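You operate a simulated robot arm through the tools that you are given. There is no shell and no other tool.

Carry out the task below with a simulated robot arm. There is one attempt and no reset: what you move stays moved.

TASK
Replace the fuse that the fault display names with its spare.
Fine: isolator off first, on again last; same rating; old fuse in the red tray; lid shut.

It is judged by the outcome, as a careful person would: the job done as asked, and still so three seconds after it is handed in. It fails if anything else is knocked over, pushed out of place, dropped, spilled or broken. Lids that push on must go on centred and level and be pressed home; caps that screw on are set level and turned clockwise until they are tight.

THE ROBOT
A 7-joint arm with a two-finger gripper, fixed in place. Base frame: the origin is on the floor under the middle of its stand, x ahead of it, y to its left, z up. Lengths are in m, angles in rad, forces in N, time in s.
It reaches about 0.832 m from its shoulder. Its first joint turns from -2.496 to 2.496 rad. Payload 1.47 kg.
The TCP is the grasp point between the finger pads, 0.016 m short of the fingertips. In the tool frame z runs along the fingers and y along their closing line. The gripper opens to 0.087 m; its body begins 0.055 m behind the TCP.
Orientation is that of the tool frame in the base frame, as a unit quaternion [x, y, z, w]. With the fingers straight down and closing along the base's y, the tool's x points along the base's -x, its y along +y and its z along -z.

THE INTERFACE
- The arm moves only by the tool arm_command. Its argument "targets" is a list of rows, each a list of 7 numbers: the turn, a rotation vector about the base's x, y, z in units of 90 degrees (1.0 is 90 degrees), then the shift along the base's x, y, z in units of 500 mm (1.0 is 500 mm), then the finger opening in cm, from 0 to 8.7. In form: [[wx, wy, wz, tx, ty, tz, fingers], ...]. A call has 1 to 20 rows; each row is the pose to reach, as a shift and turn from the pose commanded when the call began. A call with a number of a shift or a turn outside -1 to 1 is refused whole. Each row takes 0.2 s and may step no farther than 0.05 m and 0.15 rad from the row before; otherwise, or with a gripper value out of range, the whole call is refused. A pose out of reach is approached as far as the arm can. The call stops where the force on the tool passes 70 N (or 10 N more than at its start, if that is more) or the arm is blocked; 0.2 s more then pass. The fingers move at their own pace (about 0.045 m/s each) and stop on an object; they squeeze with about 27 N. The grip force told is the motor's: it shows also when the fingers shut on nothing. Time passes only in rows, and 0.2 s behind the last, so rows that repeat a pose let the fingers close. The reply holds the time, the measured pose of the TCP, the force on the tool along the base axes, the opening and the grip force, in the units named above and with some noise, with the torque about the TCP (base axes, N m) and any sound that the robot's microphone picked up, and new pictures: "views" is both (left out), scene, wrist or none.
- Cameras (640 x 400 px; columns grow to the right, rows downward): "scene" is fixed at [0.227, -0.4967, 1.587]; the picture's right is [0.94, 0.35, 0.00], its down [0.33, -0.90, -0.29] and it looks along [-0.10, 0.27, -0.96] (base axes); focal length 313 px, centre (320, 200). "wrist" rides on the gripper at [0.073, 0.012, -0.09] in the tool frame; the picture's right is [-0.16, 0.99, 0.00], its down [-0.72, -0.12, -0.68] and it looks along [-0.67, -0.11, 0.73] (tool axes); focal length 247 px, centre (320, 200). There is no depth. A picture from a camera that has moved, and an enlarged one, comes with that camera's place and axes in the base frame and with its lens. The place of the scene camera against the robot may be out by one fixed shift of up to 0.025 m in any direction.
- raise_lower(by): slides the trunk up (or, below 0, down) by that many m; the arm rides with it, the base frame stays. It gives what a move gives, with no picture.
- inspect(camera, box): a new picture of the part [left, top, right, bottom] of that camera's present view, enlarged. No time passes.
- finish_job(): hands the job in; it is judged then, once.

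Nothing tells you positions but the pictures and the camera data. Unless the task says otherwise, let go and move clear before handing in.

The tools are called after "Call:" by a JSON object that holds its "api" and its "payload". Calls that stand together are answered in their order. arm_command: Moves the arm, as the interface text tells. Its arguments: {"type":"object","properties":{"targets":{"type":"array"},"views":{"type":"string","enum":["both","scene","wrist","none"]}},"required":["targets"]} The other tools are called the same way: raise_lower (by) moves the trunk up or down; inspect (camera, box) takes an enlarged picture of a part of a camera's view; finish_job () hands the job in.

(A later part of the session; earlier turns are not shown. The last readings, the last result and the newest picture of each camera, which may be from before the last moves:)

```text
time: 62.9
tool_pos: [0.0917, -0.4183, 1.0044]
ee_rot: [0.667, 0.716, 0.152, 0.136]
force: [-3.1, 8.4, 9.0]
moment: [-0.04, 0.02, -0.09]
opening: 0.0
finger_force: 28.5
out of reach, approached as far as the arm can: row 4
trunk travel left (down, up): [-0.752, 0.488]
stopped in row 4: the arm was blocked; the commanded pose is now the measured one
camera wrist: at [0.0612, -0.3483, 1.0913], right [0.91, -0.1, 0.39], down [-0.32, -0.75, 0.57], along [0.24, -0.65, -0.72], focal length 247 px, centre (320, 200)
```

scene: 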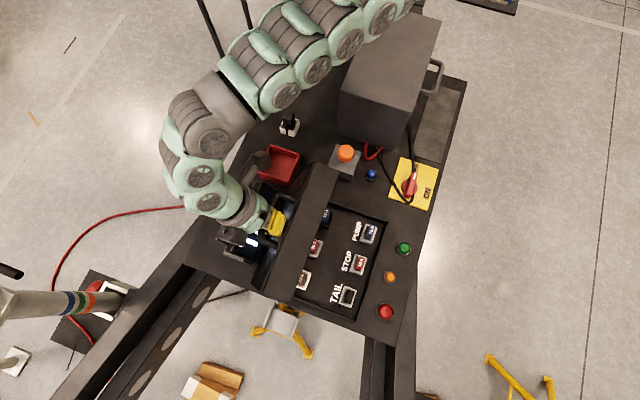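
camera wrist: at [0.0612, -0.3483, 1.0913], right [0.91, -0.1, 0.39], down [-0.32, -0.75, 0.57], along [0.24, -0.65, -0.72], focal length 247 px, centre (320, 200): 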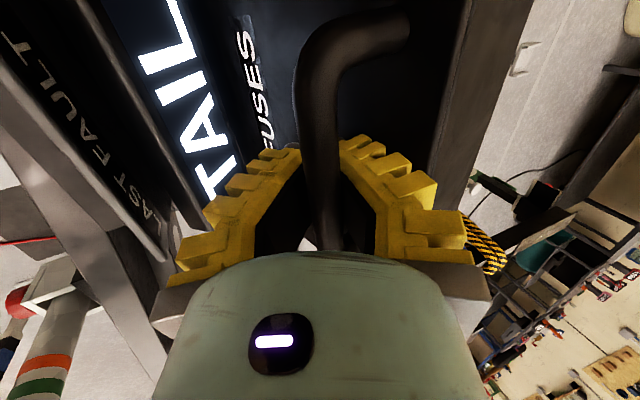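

The arm reached its own limit at about 76–78°. I'll check the lid's angle against the previous view.

Call:
{"api": "inspect", "payload": {"camera": "scene", "box": [200, 150, 420, 340]}}

Call:
{"api": "inspect", "payload": {"camera": "wrist", "box": [140, 0, 560, 260]}}

```text
2.11 times, centred on (310, 245) of scene
camera zoom: at [0.227, -0.4967, 1.587], right [0.94, 0.35, 0.0], down [0.33, -0.9, -0.29], along [-0.1, 0.27, -0.96], focal length 658 px, centre (341, 105)
```

zoom: 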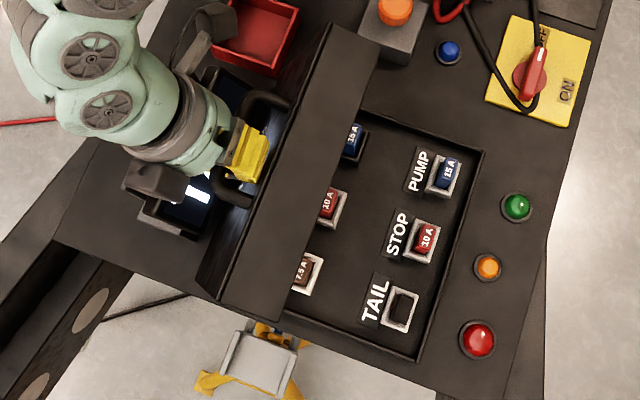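

```text
1.52 times, centred on (350, 130) of wrist
camera zoom: at [0.0612, -0.3483, 1.0913], right [0.91, -0.1, 0.39], down [-0.32, -0.75, 0.57], along [0.24, -0.65, -0.72], focal length 376 px, centre (274, 307)
```

zoom: 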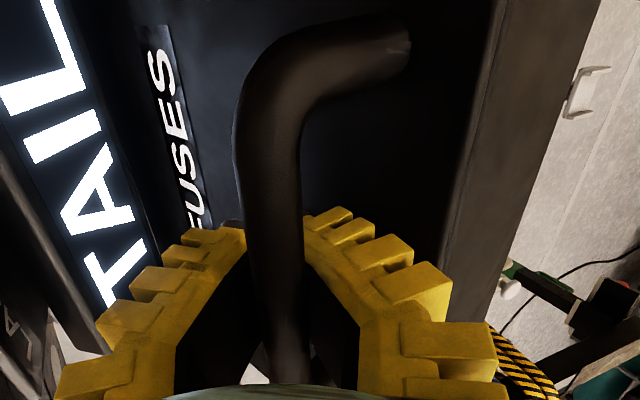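

The lid is at about 72–75°, near its balance point. I'll relax the wrist tilt a little while holding the bar, to get the arm out of its cramped posture.

Call:
{"api": "arm_command", "payload": {"targets": [[-0.003, 0.032, -0.015, -0.002, 0.004, 0.002, 0], [-0.006, 0.064, -0.03, -0.004, 0.008, 0.005, 0], [-0.0087, 0.0945, -0.0455, -0.006, 0.012, 0.008, 0], [-0.0087, 0.0945, -0.0455, -0.006, 0.012, 0.008, 0]]}}

```text
time: 63.9
tool_pos: [0.0866, -0.412, 1.0094]
ee_rot: [0.703, 0.699, 0.09, 0.094]
force: [1.2, -0.5, -2.2]
moment: [-0.02, 0.0, -0.03]
opening: 0.0057
finger_force: 28.5
trunk travel left (down, up): [-0.752, 0.488]
camera wrist: at [0.0749, -0.3395, 1.0976], right [0.95, -0.16, 0.26], down [-0.29, -0.72, 0.63], along [0.08, -0.68, -0.73], focal length 247 px, centre (320, 200)
```

scene: 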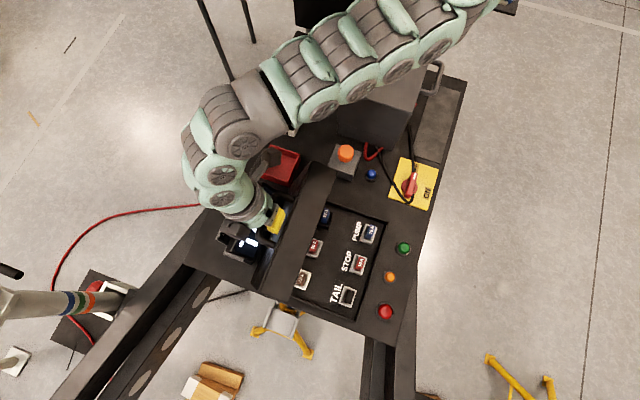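
wrist: 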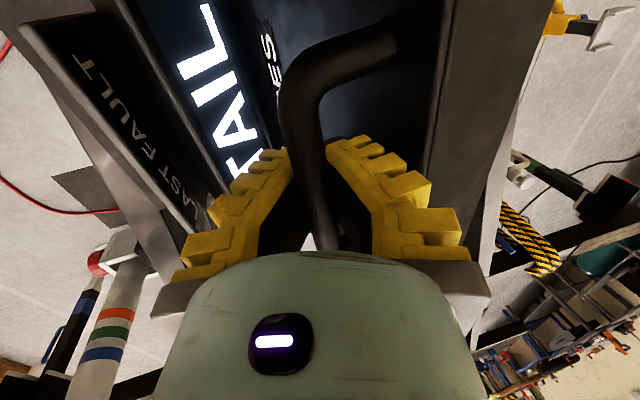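

The load on the lid is nearly zero here, so it is at its balance point. I'll continue to open it with the gentler tilt.

Call:
{"api": "arm_command", "payload": {"targets": [[0, 0, 0, -0.02, 0, 0.001, 0], [0, 0, 0, -0.041, 0, -0.001, 0], [0, 0.01, 0, -0.054, 0, -0.005, 0], [0, 0.02, 0, -0.067, 0, -0.009, 0]]}}

```text
time: 64.9
tool_pos: [0.0554, -0.4121, 1.0042]
ee_rot: [0.704, 0.701, 0.08, 0.083]
force: [6.2, -5.8, -19.2]
moment: [0.17, 0.03, -0.04]
opening: 0.006
finger_force: 29.0
trunk travel left (down, up): [-0.752, 0.488]
camera wrist: at [0.0462, -0.3387, 1.0933], right [0.96, -0.16, 0.23], down [-0.27, -0.72, 0.64], along [0.06, -0.67, -0.74], focal length 247 px, centre (320, 200)
```

scene: 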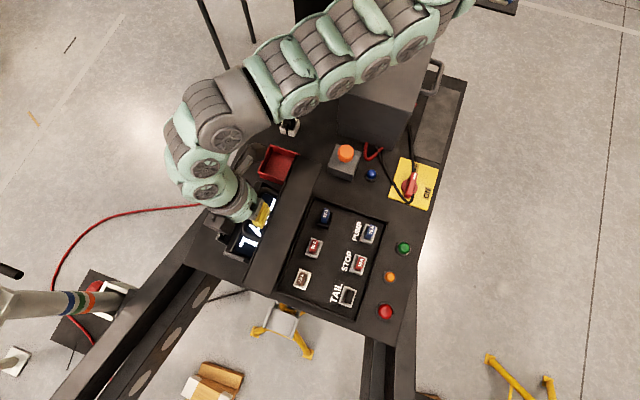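
wrist: 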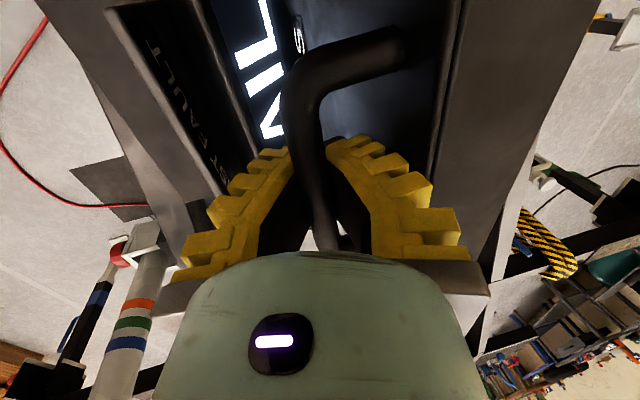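

The lid is at about 84° and still moving freely. I'll carry on a few more degrees to find where it rests.

Call:
{"api": "arm_command", "payload": {"targets": [[0, 0.005, 0, -0.013, 0, -0.004, 0], [0, 0.01, 0, -0.026, 0, -0.009, 0], [0, 0.015, 0, -0.039, 0, -0.014, 0], [0, 0.02, 0, -0.051, 0, -0.02, 0]]}}

```text
time: 65.9
tool_pos: [0.0417, -0.4126, 0.9933]
ee_rot: [0.703, 0.703, 0.075, 0.078]
force: [43.3, 5.0, -2.2]
moment: [0.13, 0.71, -0.27]
opening: 0.0083
finger_force: 30.0
trunk travel left (down, up): [-0.752, 0.488]
camera wrist: at [0.0329, -0.3406, 1.0828], right [0.96, -0.15, 0.22], down [-0.26, -0.72, 0.64], along [0.06, -0.67, -0.74], focal length 247 px, centre (320, 200)
```

scene: 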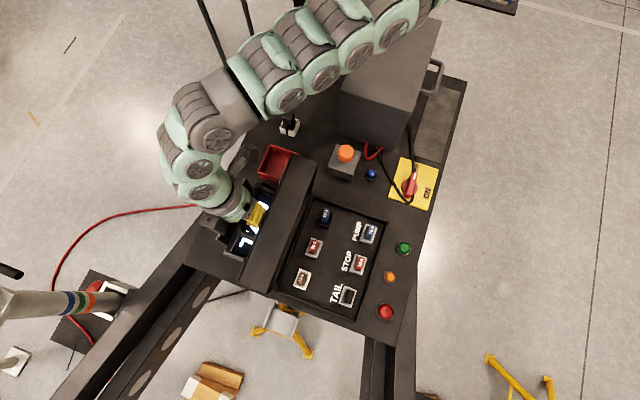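
wrist: 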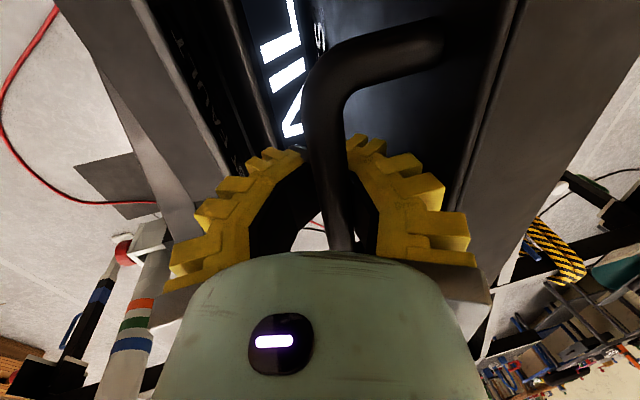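

The push meets a stop at about 88–90° (43 N), so the lid is fully open and past its balance point. I'll ease off and open the fingers gently.

Call:
{"api": "arm_command", "payload": {"targets": [[0, 0, 0, 0.012, 0, 0, 0], [0, 0, 0, 0.02, 0, 0, 0], [0, 0, 0, 0.02, 0, 0, 1], [0, 0, 0, 0.018, 0, 0, 2], [0, 0, 0, 0.016, 0, 0, 2.6], [0, 0, 0, 0.014, 0, 0, 3]]}}

```text
time: 67.3
tool_pos: [0.0348, -0.4123, 0.9943]
ee_rot: [0.706, 0.702, 0.067, 0.072]
force: [2.2, -1.0, 1.8]
moment: [0.01, 0.02, 0.0]
opening: 0.0379
finger_force: 4.9
trunk travel left (down, up): [-0.752, 0.488]
camera wrist: at [0.0281, -0.3394, 1.0843], right [0.97, -0.16, 0.19], down [-0.25, -0.72, 0.65], along [0.03, -0.68, -0.74], focal length 247 px, centre (320, 200)
```

scene: 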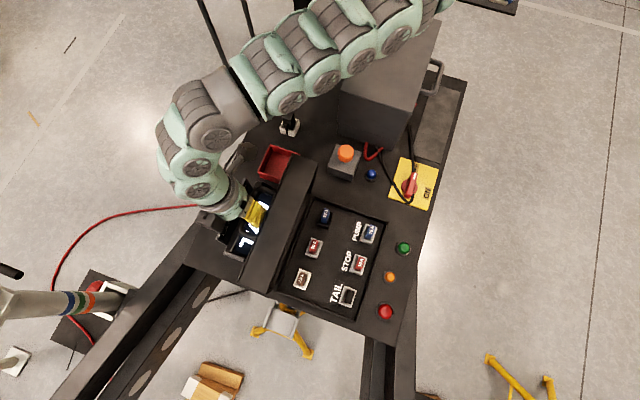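
wrist: 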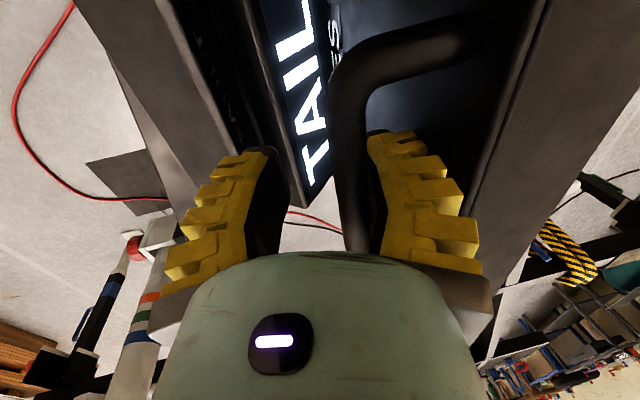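

The lid stays open on its own. I'll withdraw along the finger direction, clear of the handle.

Call:
{"api": "arm_command", "payload": {"targets": [[0, 0, 0, -0.008, 0, 0.03, 3], [0, 0, 0, -0.014, 0, 0.07, 3], [0, 0, 0, -0.022, 0, 0.11, 3], [0, 0.03, 0, -0.028, 0, 0.16, 3], [0, 0.06, 0, -0.028, 0, 0.22, 3], [0, 0.1, 0, -0.028, 0, 0.28, 3], [0, 0.11, 0, -0.028, 0, 0.34, 3]]}}

```text
time: 68.9
tool_pos: [0.0194, -0.411, 1.165]
ee_rot: [0.709, 0.705, 0.006, 0.011]
force: [0.2, 0.9, -0.4]
moment: [-0.03, -0.01, -0.02]
opening: 0.0361
finger_force: 4.1
trunk travel left (down, up): [-0.752, 0.488]
camera wrist: at [0.0293, -0.339, 1.2544], right [0.99, -0.16, 0.03], down [-0.14, -0.72, 0.68], along [-0.09, -0.68, -0.73], focal length 247 px, centre (320, 200)
```

scene: 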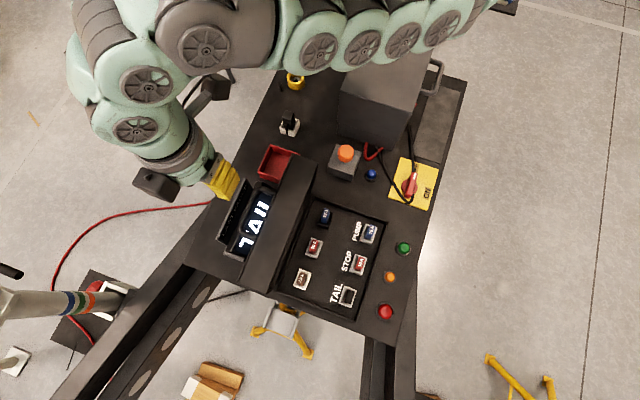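
wrist: 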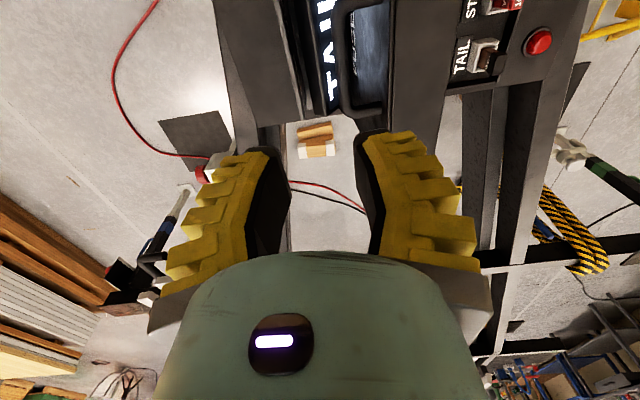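

The lid stands open by itself and nothing else has moved. Now I'll read the sockets and fuses closely.

Call:
{"api": "inspect", "payload": {"camera": "scene", "box": [320, 270, 380, 320]}}

Call:
{"api": "inspect", "payload": {"camera": "scene", "box": [280, 195, 400, 315]}}

Call:
{"api": "inspect", "payload": {"camera": "scene", "box": [270, 105, 310, 145]}}

Call:
{"api": "inspect", "payload": {"camera": "wrist", "box": [430, 0, 560, 90]}}

```text
8.00 times, centred on (350, 295) of scene
camera zoom: at [0.227, -0.4967, 1.587], right [0.94, 0.35, 0.0], down [0.33, -0.9, -0.29], along [-0.1, 0.27, -0.96], focal length 2502 px, centre (80, -560)
```

zoom: 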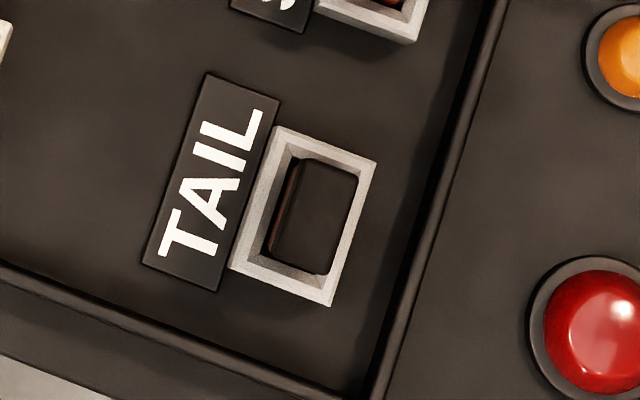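

```text
3.33 times, centred on (340, 255) of scene
camera zoom: at [0.227, -0.4967, 1.587], right [0.94, 0.35, 0.0], down [0.33, -0.9, -0.29], along [-0.1, 0.27, -0.96], focal length 1042 px, centre (253, 17)
```

zoom: 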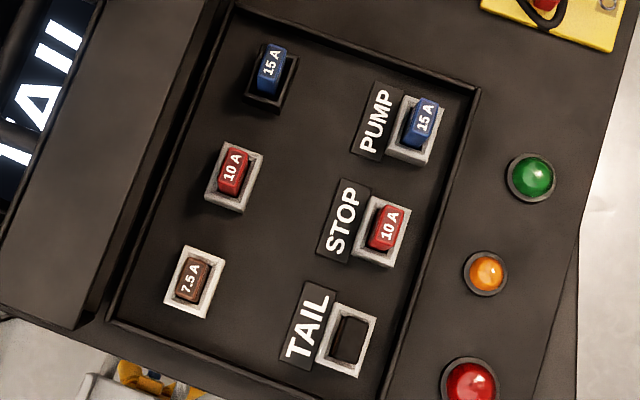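

```text
10.00 times, centred on (290, 125) of scene
camera zoom: at [0.227, -0.4967, 1.587], right [0.94, 0.35, 0.0], down [0.33, -0.9, -0.29], along [-0.1, 0.27, -0.96], focal length 3127 px, centre (620, 950)
```

zoom: 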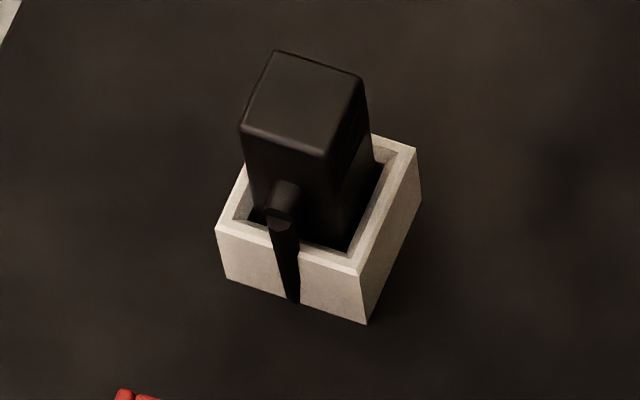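

```text
4.44 times, centred on (495, 45) of wrist
camera zoom: at [0.0293, -0.339, 1.2544], right [0.99, -0.16, 0.03], down [-0.14, -0.72, 0.68], along [-0.09, -0.68, -0.73], focal length 1098 px, centre (-458, 889)
```

zoom: 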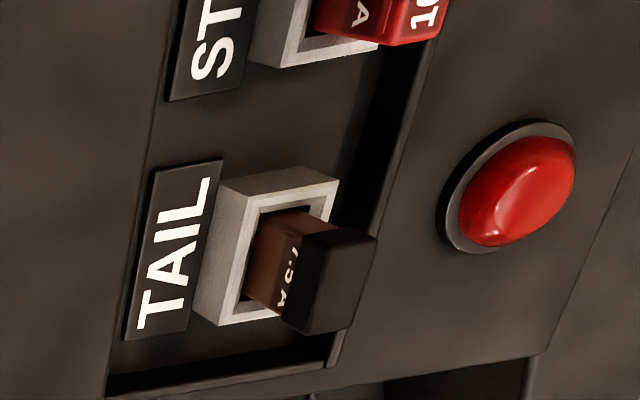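

The TAIL fuse is a brown 7.5 A with a scorched black top, and its spare is the brown 7.5 A in the left column (bottom). I'll reposition over the box and lower the trunk so the TAIL socket at about (0.28, -0.49) is in reach.

Call:
{"api": "arm_command", "payload": {"targets": [[0, 0, 0, 0.04, 0, 0.03, 4], [0, 0, 0, 0.12, 0, 0.06, 4], [0, 0, 0, 0.2, -0.01, 0.07, 4], [0, 0, 0, 0.28, -0.02, 0.07, 4], [0, 0, 0, 0.36, -0.04, 0.07, 4], [0, 0, 0, 0.44, -0.06, 0.07, 4], [0, 0, 0, 0.46, -0.06, 0.07, 4]]}}

```text
time: 70.5
tool_pos: [0.2561, -0.4452, 1.2076]
ee_rot: [0.706, 0.708, 0.001, 0.018]
force: [-0.1, 0.0, 0.5]
moment: [-0.01, -0.02, -0.02]
opening: 0.0459
finger_force: 4.8
trunk travel left (down, up): [-0.752, 0.488]
camera wrist: at [0.2644, -0.3713, 1.2945], right [0.99, -0.16, 0.03], down [-0.13, -0.71, 0.69], along [-0.09, -0.69, -0.72], focal length 247 px, centre (320, 200)
```

scene: 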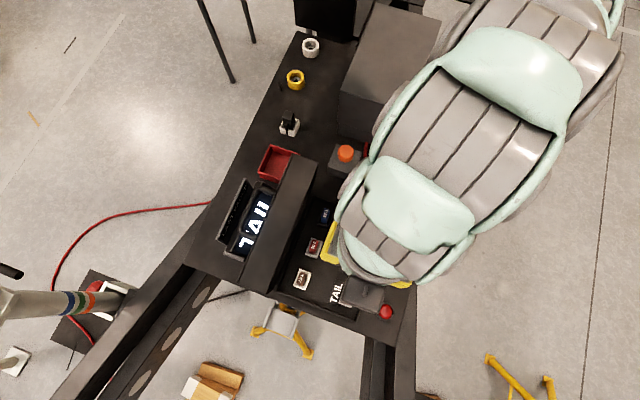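
wrist: 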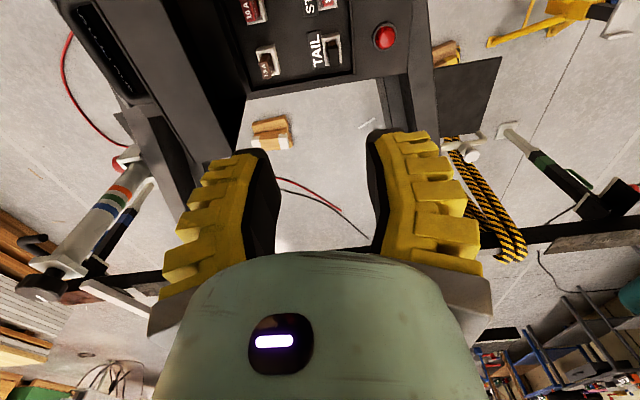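

I see the open box and the TAIL and 7.5 A spare sockets. I'll square up the gripper and lower the trunk 0.22 m.

Call:
{"api": "arm_command", "payload": {"targets": [[0.0153, 0.0171, -0.0018, 0, 0, 0, 4], [0.0153, 0.0171, -0.0018, 0, 0, 0, 4]], "views": "none"}}

Call:
{"api": "raise_lower", "payload": {"by": -0.12}}

Call:
{"api": "raise_lower", "payload": {"by": -0.08}}

Call:
{"api": "inspect", "payload": {"camera": "scene", "box": [0, 0, 640, 400]}}

Call:
{"api": "inspect", "payload": {"camera": "wrist", "box": [160, 0, 480, 200]}}

```text
time: 71.1
tool_pos: [0.249, -0.4439, 1.2029]
ee_rot: [0.71, 0.705, 0.005, -0.005]
force: [0.1, -0.5, -0.3]
moment: [0.0, -0.02, -0.03]
opening: 0.0462
finger_force: 4.1
trunk travel left (down, up): [-0.752, 0.488]
```

```text
time: 72.6
tool_pos: [0.2496, -0.4414, 1.0813]
ee_rot: [0.709, 0.705, 0.006, -0.006]
force: [-0.1, -0.3, -0.5]
moment: [-0.01, 0.02, -0.02]
opening: 0.046
finger_force: 3.9
trunk travel left (down, up): [-0.632, 0.608]
```

```text
time: 73.7
tool_pos: [0.2493, -0.4418, 1.0019]
ee_rot: [0.71, 0.704, 0.006, -0.007]
force: [0.1, 0.5, 0.2]
moment: [0.02, 0.02, 0.01]
opening: 0.0457
finger_force: 4.4
trunk travel left (down, up): [-0.552, 0.688]
```

```text
1.00 times, centred on (320, 200) of scene (not enlarged: the box is as wide or as high as the picture)
camera zoom: at [0.227, -0.4967, 1.587], right [0.94, 0.35, 0.0], down [0.33, -0.9, -0.29], along [-0.1, 0.27, -0.96], focal length 313 px, centre (320, 200)
```

zoom: 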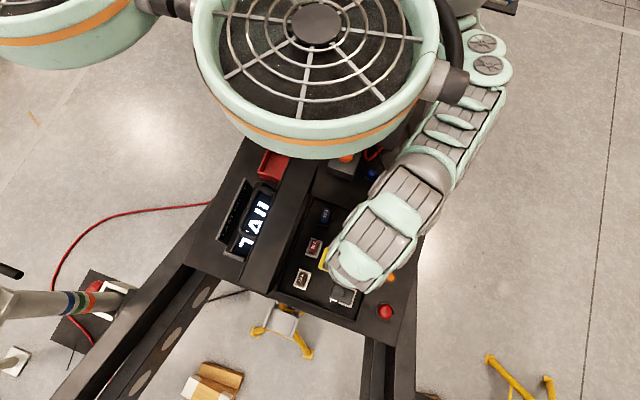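

```text
2.00 times, centred on (320, 100) of wrist
camera zoom: at [0.2623, -0.3721, 1.0914], right [0.99, -0.17, 0.0], down [-0.12, -0.73, 0.67], along [-0.11, -0.66, -0.74], focal length 494 px, centre (320, 400)
```

zoom: 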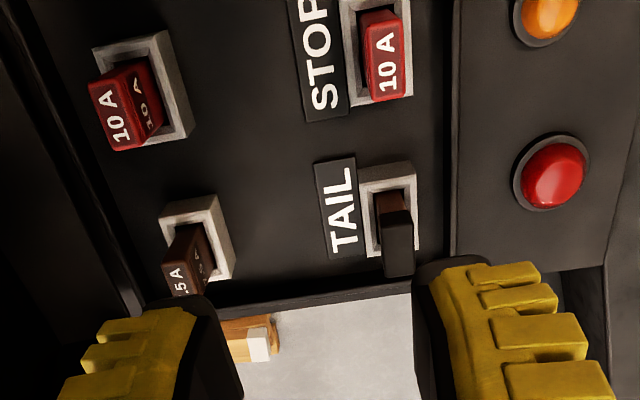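

I can read both clearly: TAIL holds the brown 7.5 A with the burnt cap, and the bottom-left fuse is its 7.5 A spare. The robot's body with its ducts hangs above, so I'll keep trunk height in mind. Next I move in over the TAIL socket.

Call:
{"api": "arm_command", "payload": {"targets": [[-0.0117, -0.0009, 0.0054, 0.02, -0.03, 0, 4], [-0.0117, -0.0009, 0.0054, 0.04, -0.05, -0.04, 4], [-0.0117, -0.0009, 0.0054, 0.057, -0.066, -0.09, 4], [-0.0117, -0.0009, 0.0054, 0.057, -0.066, -0.14, 4], [-0.0117, -0.0009, 0.0054, 0.057, -0.066, -0.14, 4]]}}

Call:
{"api": "inspect", "payload": {"camera": "wrist", "box": [200, 40, 440, 190]}}

```text
time: 74.9
tool_pos: [0.2761, -0.4759, 0.9303]
ee_rot: [0.707, 0.707, -0.001, -0.001]
force: [-0.1, 0.3, -0.5]
moment: [0.02, 0.01, 0.02]
opening: 0.0457
finger_force: 3.6
trunk travel left (down, up): [-0.552, 0.688]
camera wrist: at [0.2892, -0.4036, 1.0196], right [0.99, -0.16, 0.0], down [-0.12, -0.72, 0.68], along [-0.11, -0.67, -0.73], focal length 247 px, centre (320, 200)
```

scene: 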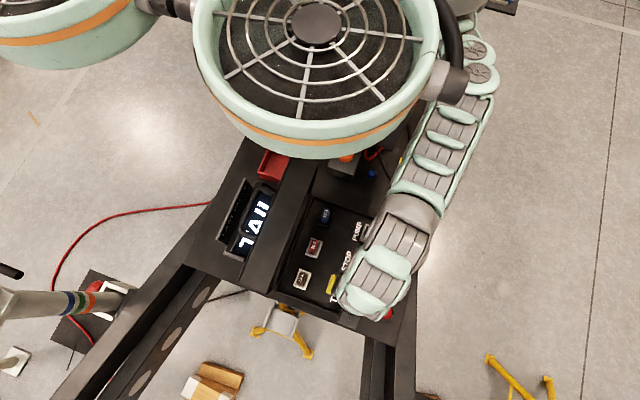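
wrist: 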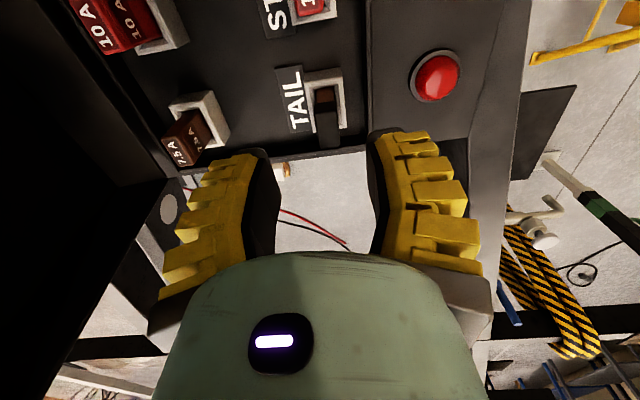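

```text
2.67 times, centred on (320, 115) of wrist
camera zoom: at [0.2892, -0.4036, 1.0196], right [0.99, -0.16, 0.0], down [-0.12, -0.72, 0.68], along [-0.11, -0.67, -0.73], focal length 659 px, centre (320, 427)
```

zoom: 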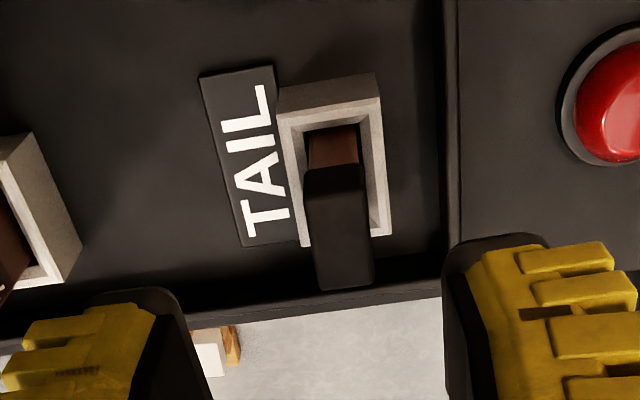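

The TAIL fuse's top is about 16 mm by 33 mm, centred near (0.281, -0.488), top z≈0.85–0.87. I'll centre over it and come lower for a check.

Call:
{"api": "arm_command", "payload": {"targets": [[0, 0, 0, 0.006, -0.014, -0.02, 4], [0, 0, 0, 0.01, -0.024, -0.05, 4], [0, 0, 0, 0.01, -0.024, -0.06, 4], [0, 0, 0, 0.01, -0.024, -0.06, 4]]}}

Call:
{"api": "inspect", "payload": {"camera": "wrist", "box": [220, 60, 440, 210]}}

```text
time: 75.9
tool_pos: [0.2821, -0.4871, 0.9004]
ee_rot: [0.707, 0.707, 0.001, 0.0]
force: [0.0, 0.0, -0.3]
moment: [-0.02, 0.04, -0.01]
opening: 0.0457
finger_force: 4.3
trunk travel left (down, up): [-0.552, 0.688]
camera wrist: at [0.295, -0.4152, 0.99], right [0.99, -0.16, 0.0], down [-0.12, -0.72, 0.68], along [-0.11, -0.67, -0.73], focal length 247 px, centre (320, 200)
```

scene: 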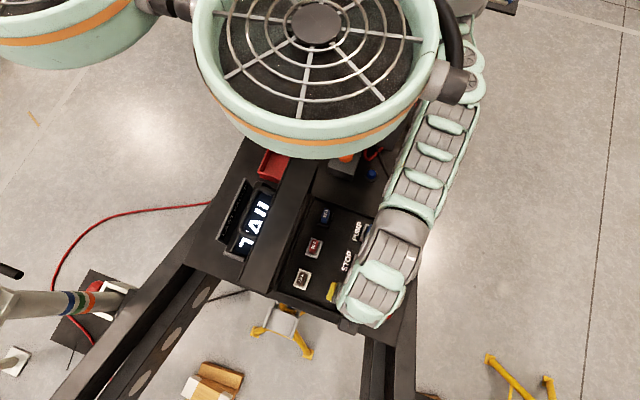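
wrist: 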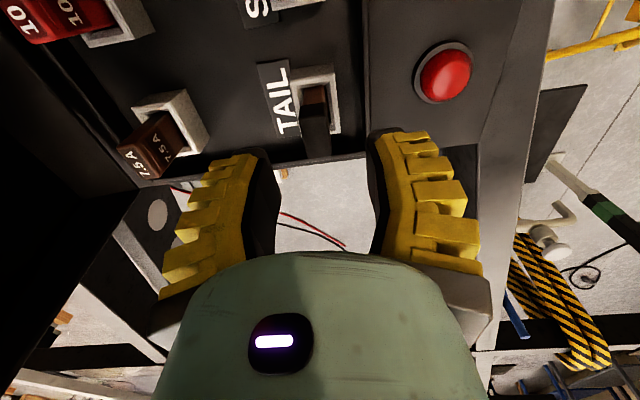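

```text
2.67 times, centred on (330, 135) of wrist
camera zoom: at [0.295, -0.4152, 0.99], right [0.99, -0.16, 0.0], down [-0.12, -0.72, 0.68], along [-0.11, -0.67, -0.73], focal length 659 px, centre (293, 373)
```

zoom: 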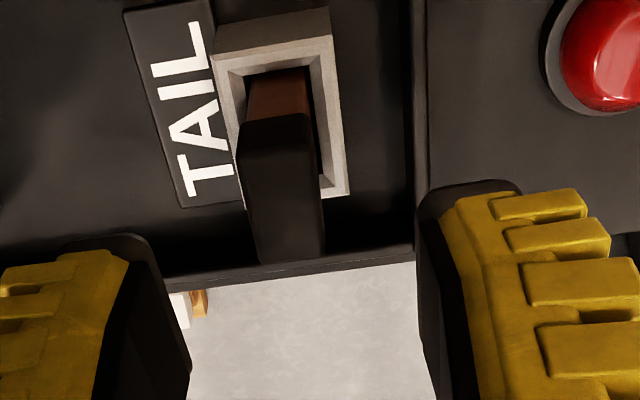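

The fuse is about 15 × 28 mm, centred at (0.2805, -0.490), top z≈0.852. I'll narrow the fingers and descend so that the tips stay just above the box rim.

Call:
{"api": "arm_command", "payload": {"targets": [[0, 0, 0, -0.003, -0.006, -0.03, 3.2], [0, 0, 0, -0.003, -0.006, -0.06, 3.2], [0, 0, 0, -0.003, -0.006, -0.085, 3.2], [0, 0, 0, -0.003, -0.006, -0.1, 3.2], [0, 0, 0, -0.003, -0.006, -0.1, 3.2]]}}

Call:
{"api": "inspect", "payload": {"camera": "wrist", "box": [220, 80, 440, 240]}}

```text
time: 77.1
tool_pos: [0.2824, -0.4884, 0.8522]
ee_rot: [0.707, 0.708, -0.001, -0.001]
force: [-0.3, 0.4, -1.2]
moment: [0.05, 0.01, -0.01]
opening: 0.0381
finger_force: 4.5
trunk travel left (down, up): [-0.552, 0.688]
camera wrist: at [0.2938, -0.4173, 0.9408], right [0.99, -0.16, 0.0], down [-0.12, -0.72, 0.68], along [-0.11, -0.67, -0.73], focal length 247 px, centre (320, 200)
```

scene: 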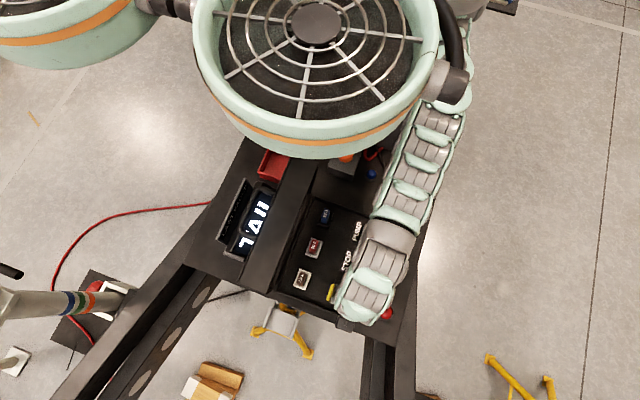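
wrist: 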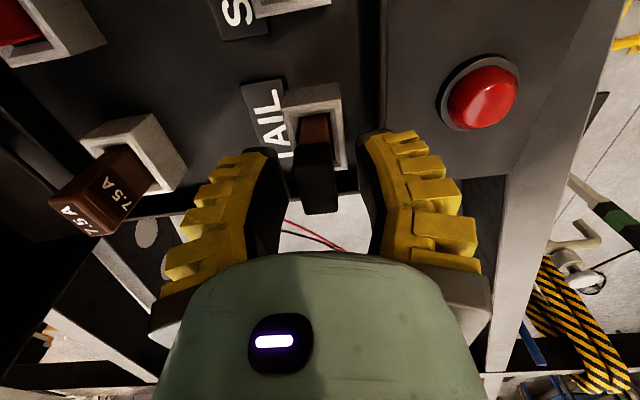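

```text
2.50 times, centred on (330, 160) of wrist
camera zoom: at [0.2938, -0.4173, 0.9408], right [0.99, -0.16, 0.0], down [-0.12, -0.72, 0.68], along [-0.11, -0.67, -0.73], focal length 617 px, centre (295, 300)
```

zoom: 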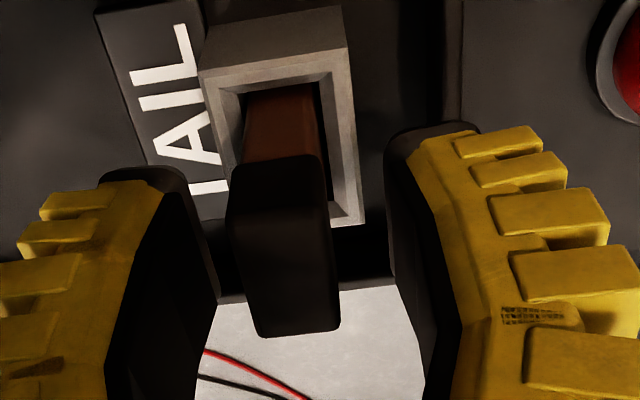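

The fuse sits between the fingers. I'll nudge 2 mm toward -x, go 7 mm lower and close on it.

Call:
{"api": "arm_command", "payload": {"targets": [[0, 0, 0, -0.004, -0.002, -0.007, 3.2], [0, 0, 0, -0.004, -0.002, -0.014, 3.2], [0, 0, 0, -0.004, -0.002, -0.014, 2], [0, 0, 0, -0.004, -0.002, -0.014, 0.8], [0, 0, 0, -0.004, -0.002, -0.014, 0], [0, 0, 0, -0.004, -0.002, -0.014, 0], [0, 0, 0, -0.004, -0.002, -0.014, 0]]}}

Call:
{"api": "inspect", "payload": {"camera": "wrist", "box": [220, 80, 440, 240]}}

```text
time: 78.7
tool_pos: [0.2807, -0.491, 0.8438]
ee_rot: [0.707, 0.707, 0.001, 0.001]
force: [1.2, 1.7, 6.4]
moment: [0.15, -0.04, 0.0]
opening: 0.0074
finger_force: 26.8
trunk travel left (down, up): [-0.552, 0.688]
camera wrist: at [0.2918, -0.4191, 0.9337], right [0.99, -0.16, 0.0], down [-0.12, -0.72, 0.68], along [-0.11, -0.67, -0.73], focal length 247 px, centre (320, 200)
```

scene: 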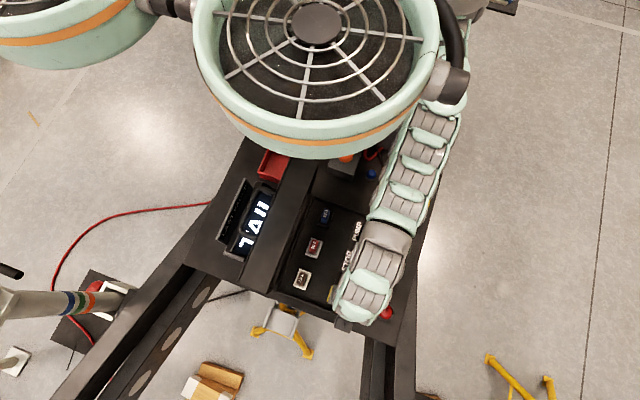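
wrist: 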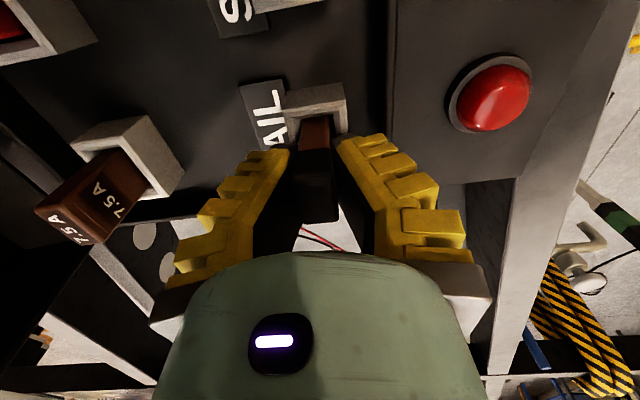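

```text
2.50 times, centred on (330, 160) of wrist
camera zoom: at [0.2918, -0.4191, 0.9337], right [0.99, -0.16, 0.0], down [-0.12, -0.72, 0.68], along [-0.11, -0.67, -0.73], focal length 617 px, centre (295, 300)
```

zoom: 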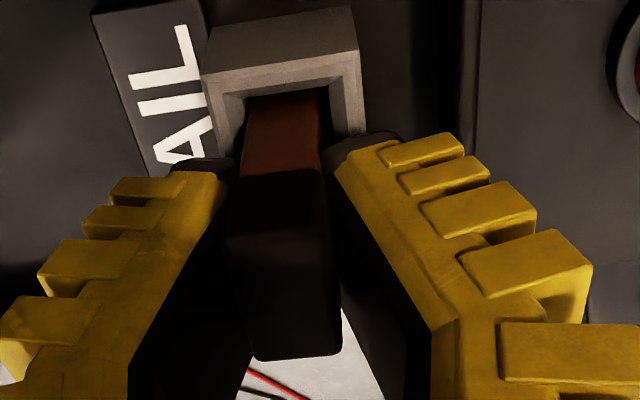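

The fuse is held. I'll pull it straight up in small steps and watch the force.

Call:
{"api": "arm_command", "payload": {"targets": [[0, 0, 0, 0, 0, 0.01, 0], [0, 0, 0, 0, 0, 0.025, 0], [0, 0, 0, 0, 0, 0.045, 0], [0, 0, 0, 0, 0, 0.07, 0], [0, 0, 0, 0, 0, 0.07, 0]]}}

Call:
{"api": "inspect", "payload": {"camera": "wrist", "box": [220, 60, 440, 240]}}

```text
time: 79.9
tool_pos: [0.2806, -0.4905, 0.8785]
ee_rot: [0.706, 0.708, 0.0, 0.0]
force: [0.0, 0.3, -0.6]
moment: [0.02, 0.01, -0.01]
opening: 0.0057
finger_force: 27.1
trunk travel left (down, up): [-0.552, 0.688]
camera wrist: at [0.2916, -0.4187, 0.9677], right [0.99, -0.16, 0.0], down [-0.11, -0.72, 0.68], along [-0.11, -0.67, -0.73], focal length 247 px, centre (320, 200)
```

scene: 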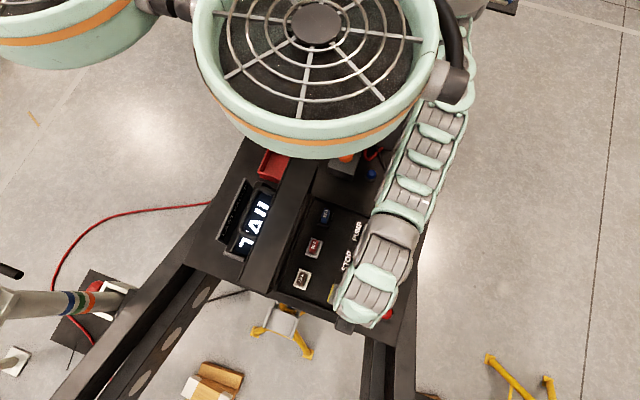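
wrist: 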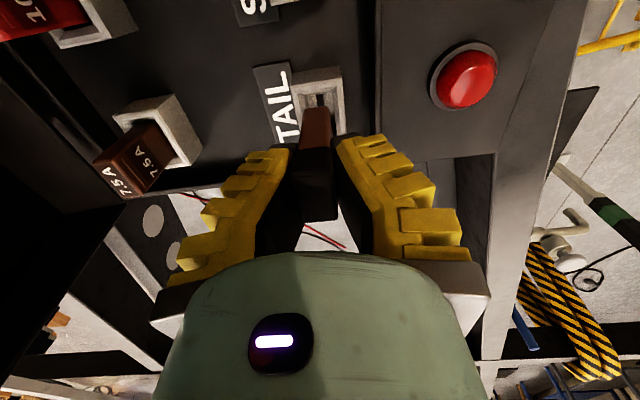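

```text
2.22 times, centred on (330, 150) of wrist
camera zoom: at [0.2916, -0.4187, 0.9677], right [0.99, -0.16, 0.0], down [-0.11, -0.72, 0.68], along [-0.11, -0.67, -0.73], focal length 549 px, centre (298, 311)
```

zoom: 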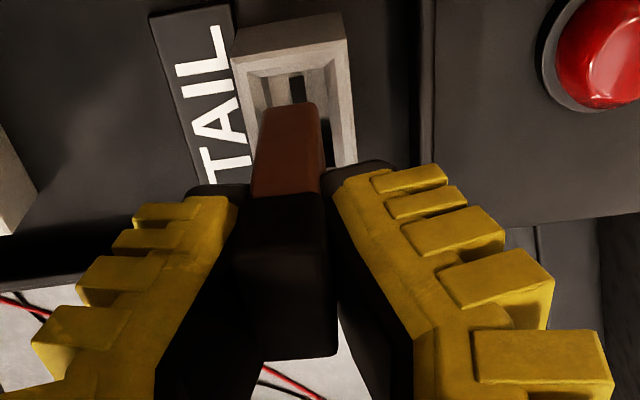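

The burnt fuse is out of its socket and firmly held. I'll lift it straight up with the trunk, which also sets up the reach for the tray.

Call:
{"api": "raise_lower", "payload": {"by": 0.2}}

Call:
{"api": "raise_lower", "payload": {"by": 0.23}}

Call:
{"api": "inspect", "payload": {"camera": "wrist", "box": [200, 0, 500, 260]}}

Call:
{"api": "inspect", "payload": {"camera": "scene", "box": [180, 0, 640, 340]}}

```text
time: 82.1
tool_pos: [0.2805, -0.4902, 1.0797]
ee_rot: [0.707, 0.707, 0.001, 0.0]
force: [0.2, 0.1, -0.3]
moment: [0.02, 0.0, 0.02]
opening: 0.006
finger_force: 27.5
trunk travel left (down, up): [-0.752, 0.488]
```

```text
time: 84.5
tool_pos: [0.2801, -0.4905, 1.3087]
ee_rot: [0.707, 0.707, 0.0, -0.001]
force: [0.0, -0.1, -0.9]
moment: [-0.02, 0.0, -0.01]
opening: 0.0059
finger_force: 27.0
trunk travel left (down, up): [-0.982, 0.258]
```

```text
1.54 times, centred on (350, 130) of wrist
camera zoom: at [0.2914, -0.4187, 1.3978], right [0.99, -0.16, 0.0], down [-0.12, -0.72, 0.68], along [-0.11, -0.67, -0.73], focal length 380 px, centre (274, 308)
```

zoom: 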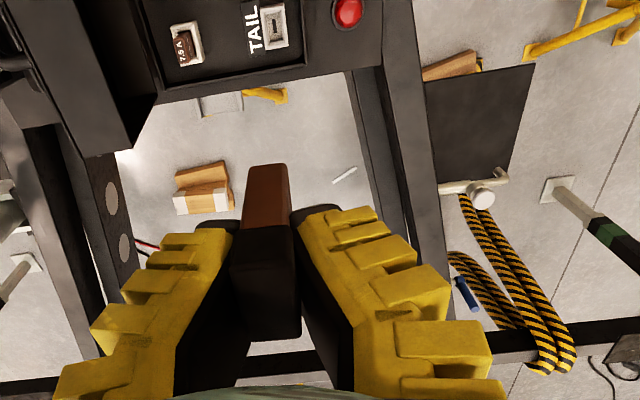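

```text
1.18 times, centred on (410, 170) of scene
camera zoom: at [0.227, -0.4967, 1.587], right [0.94, 0.35, 0.0], down [0.33, -0.9, -0.29], along [-0.1, 0.27, -0.96], focal length 368 px, centre (214, 235)
```

zoom: 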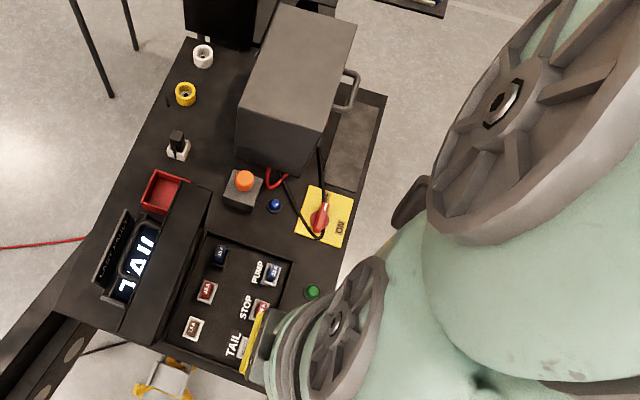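

The fuse is secure and the TAIL socket is empty. I'll carry the fuse around the lid's +y end toward the red tray.

Call:
{"api": "arm_command", "payload": {"targets": [[0, 0, 0, -0.02, 0.05, -0.05, 0], [0, 0, 0, -0.04, 0.11, -0.1, 0], [0, 0, 0, -0.07, 0.17, -0.15, 0], [0, 0, 0, -0.1, 0.24, -0.2, 0], [0, 0, 0, -0.13, 0.31, -0.25, 0], [0, 0, 0, -0.16, 0.38, -0.3, 0], [0, 0, 0, -0.18, 0.44, -0.34, 0], [0, 0, 0, -0.22, 0.5, -0.36, 0], [0, 0, 0, -0.28, 0.53, -0.38, 0]]}}

```text
time: 86.5
tool_pos: [0.0898, -0.3423, 1.192]
ee_rot: [0.706, 0.708, 0.001, -0.001]
force: [1.3, 0.0, -0.5]
moment: [0.03, 0.06, 0.01]
opening: 0.006
finger_force: 27.6
out of reach, approached as far as the arm can: row 3, 4, 5, 6, 7, 8, 9
trunk travel left (down, up): [-0.982, 0.258]
camera wrist: at [0.1022, -0.2713, 1.2815], right [0.99, -0.16, 0.0], down [-0.12, -0.73, 0.68], along [-0.1, -0.67, -0.73], focal length 247 px, centre (320, 200)
```

scene: 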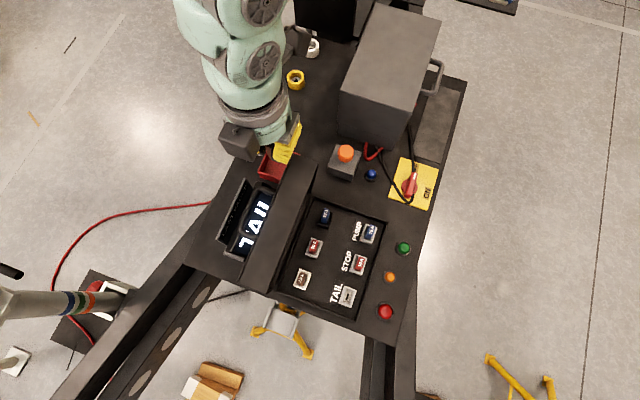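
wrist: 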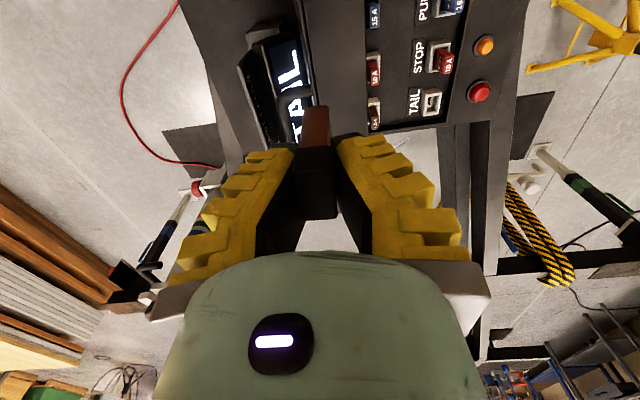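

I'm over the lid with the fuse well above it. I've learned the arm can't come closer than about 0.39 m to its shoulder, so I'll raise the trunk slightly and descend past the lid's end to the tray.

Call:
{"api": "raise_lower", "payload": {"by": 0.04}}

Call:
{"api": "arm_command", "payload": {"targets": [[0, 0, 0, 0, 0, -0.08, 0], [0, 0, 0, -0.02, 0, -0.16, 0], [0, 0, 0, -0.05, 0.03, -0.22, 0], [0, 0, 0, -0.08, 0.08, -0.28, 0], [0, 0, 0, -0.1, 0.14, -0.34, 0], [0, 0, 0, -0.13, 0.18, -0.38, 0], [0, 0, 0, -0.17, 0.21, -0.42, 0], [0, 0, 0, -0.19, 0.225, -0.47, 0]]}}

```text
time: 87.3
tool_pos: [0.0894, -0.3429, 1.2323]
ee_rot: [0.707, 0.707, 0.002, 0.0]
force: [0.3, 0.1, -0.8]
moment: [-0.01, 0.0, 0.01]
opening: 0.0059
finger_force: 27.6
trunk travel left (down, up): [-1.022, 0.218]
```

```text
time: 89.2
tool_pos: [0.0073, -0.2344, 1.0247]
ee_rot: [0.706, 0.708, 0.001, -0.001]
force: [-0.2, -0.1, -0.4]
moment: [-0.03, -0.06, 0.02]
opening: 0.0061
finger_force: 26.9
out of reach, approached as far as the arm can: row 7, 8
trunk travel left (down, up): [-1.022, 0.218]
camera wrist: at [0.0184, -0.1641, 1.1147], right [0.99, -0.16, 0.0], down [-0.12, -0.72, 0.68], along [-0.11, -0.67, -0.73], focal length 247 px, centre (320, 200)
```

scene: 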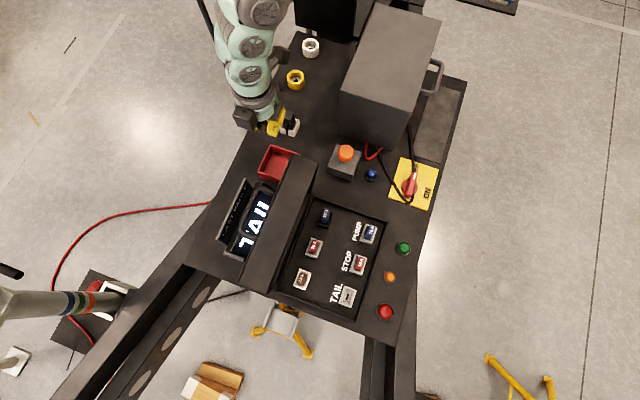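
wrist: 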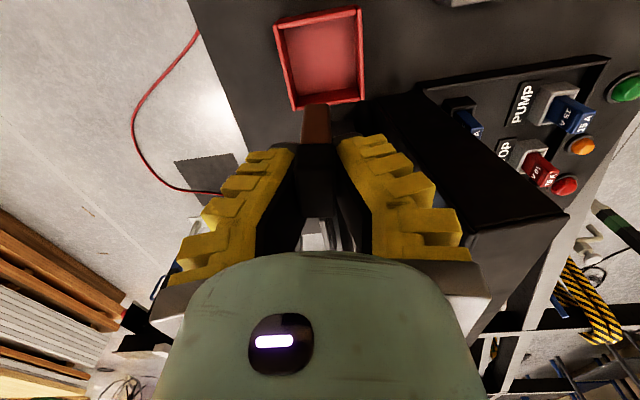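

The fuse is almost above the tray (centre about (0.011, -0.241)). I'll lower the trunk 0.10 m and then fine-position.

Call:
{"api": "raise_lower", "payload": {"by": -0.1}}

Call:
{"api": "arm_command", "payload": {"targets": [[0, 0, 0, 0.006, -0.012, -0.02, 0], [0, 0, 0, 0.008, -0.016, -0.04, 0], [0, 0, 0, 0.008, -0.016, -0.04, 0]]}}

Call:
{"api": "inspect", "payload": {"camera": "wrist", "box": [200, 0, 480, 220]}}

```text
time: 90.5
tool_pos: [0.0056, -0.2357, 0.9257]
ee_rot: [0.707, 0.707, 0.002, 0.0]
force: [0.3, -0.2, -0.2]
moment: [-0.01, 0.01, 0.01]
opening: 0.006
finger_force: 26.7
trunk travel left (down, up): [-0.922, 0.318]
```

```text
time: 91.3
tool_pos: [0.0126, -0.2374, 0.9219]
ee_rot: [0.707, 0.707, 0.002, -0.001]
force: [-0.1, 0.6, -1.0]
moment: [0.0, 0.03, 0.0]
opening: 0.0058
finger_force: 27.3
out of reach, approached as far as the arm can: row 1, 2, 3
trunk travel left (down, up): [-0.922, 0.318]
camera wrist: at [0.0249, -0.1656, 1.0116], right [0.99, -0.16, 0.0], down [-0.12, -0.73, 0.68], along [-0.11, -0.67, -0.73], focal length 247 px, centre (320, 200)
```

scene: 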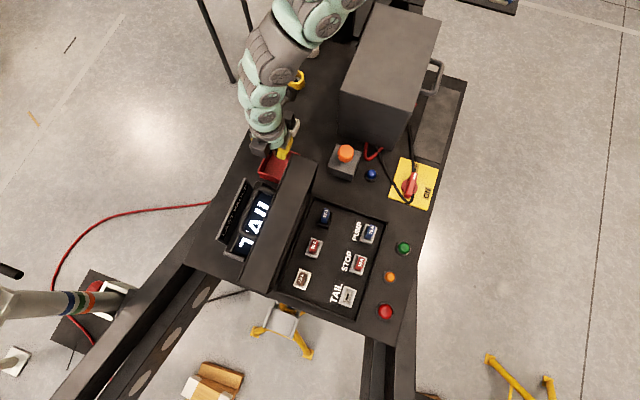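
wrist: 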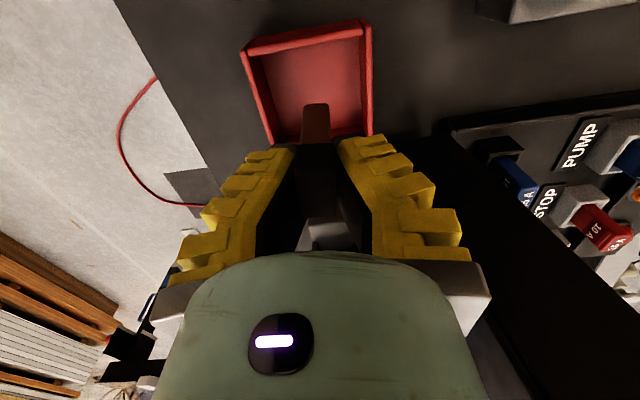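

```text
1.82 times, centred on (340, 110) of wrist
camera zoom: at [0.0249, -0.1656, 1.0116], right [0.99, -0.16, 0.0], down [-0.12, -0.73, 0.68], along [-0.11, -0.67, -0.73], focal length 449 px, centre (284, 364)
```

zoom: 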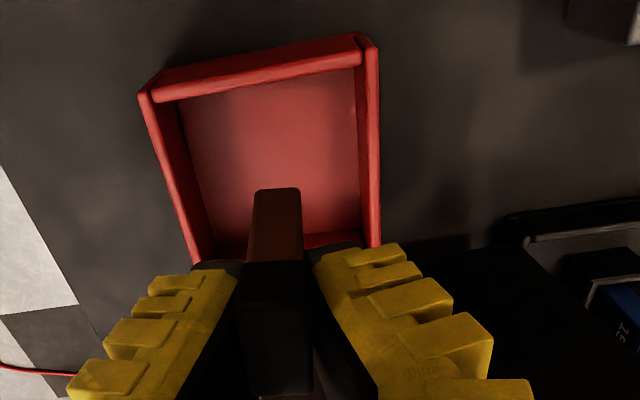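

The arm has a lower limit relative to its shoulder here, so I'll lower the fuse into the tray with the trunk instead. It's centred in the tray.

Call:
{"api": "raise_lower", "payload": {"by": -0.08}}

Call:
{"api": "inspect", "payload": {"camera": "wrist", "box": [180, 0, 480, 220]}}

Call:
{"api": "inspect", "payload": {"camera": "scene", "box": [200, 0, 440, 220]}}

```text
time: 92.5
tool_pos: [0.0136, -0.2376, 0.8425]
ee_rot: [0.707, 0.708, 0.002, 0.0]
force: [0.9, 0.5, -0.8]
moment: [0.03, 0.04, 0.03]
opening: 0.0061
finger_force: 27.1
trunk travel left (down, up): [-0.842, 0.398]
```

```text
1.82 times, centred on (330, 110) of wrist
camera zoom: at [0.0249, -0.1657, 0.9317], right [0.99, -0.16, 0.0], down [-0.12, -0.73, 0.68], along [-0.11, -0.67, -0.73], focal length 449 px, centre (302, 364)
```

zoom: 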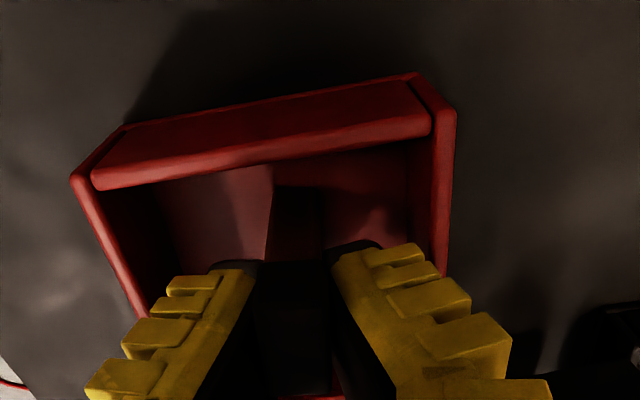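

```text
1.82 times, centred on (320, 110) of scene
camera zoom: at [0.227, -0.4967, 1.587], right [0.94, 0.35, 0.0], down [0.33, -0.9, -0.29], along [-0.1, 0.27, -0.96], focal length 569 px, centre (320, 364)
```

zoom: 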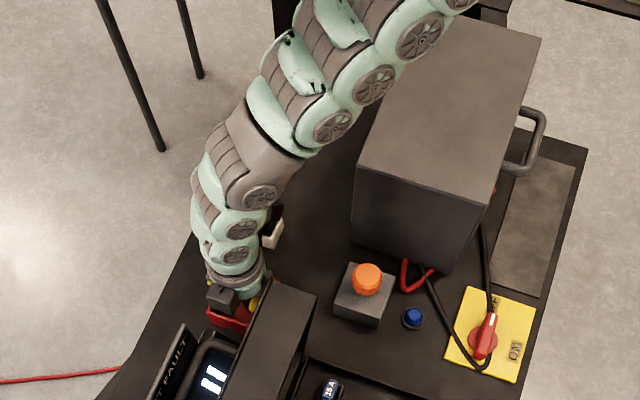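

The fuse is inside the tray, just above its floor. I'll lower the last couple of centimetres in small steps, watching for contact.

Call:
{"api": "raise_lower", "payload": {"by": -0.012}}

Call:
{"api": "raise_lower", "payload": {"by": -0.006}}

Call:
{"api": "inspect", "payload": {"camera": "wrist", "box": [180, 0, 480, 220]}}

```text
time: 93.0
tool_pos: [0.0142, -0.2385, 0.8299]
ee_rot: [0.707, 0.707, 0.0, 0.0]
force: [1.4, 1.3, 17.3]
moment: [0.12, -0.03, -0.09]
opening: 0.0148
finger_force: 26.4
trunk travel left (down, up): [-0.83, 0.41]
```

```text
time: 93.6
tool_pos: [0.0129, -0.2379, 0.8239]
ee_rot: [0.707, 0.707, -0.001, 0.0]
force: [0.7, 0.3, 20.2]
moment: [0.16, 0.04, -0.02]
opening: 0.0182
finger_force: 27.4
trunk travel left (down, up): [-0.824, 0.416]
```

```text
1.82 times, centred on (330, 110) of wrist
camera zoom: at [0.0248, -0.1671, 0.9139], right [0.99, -0.16, 0.0], down [-0.12, -0.72, 0.68], along [-0.11, -0.67, -0.73], focal length 449 px, centre (302, 364)
```

zoom: 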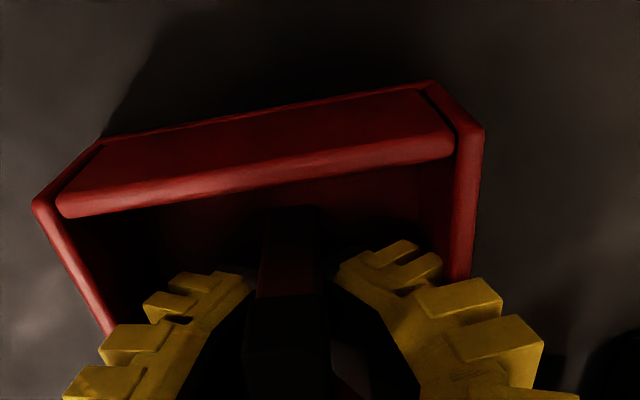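

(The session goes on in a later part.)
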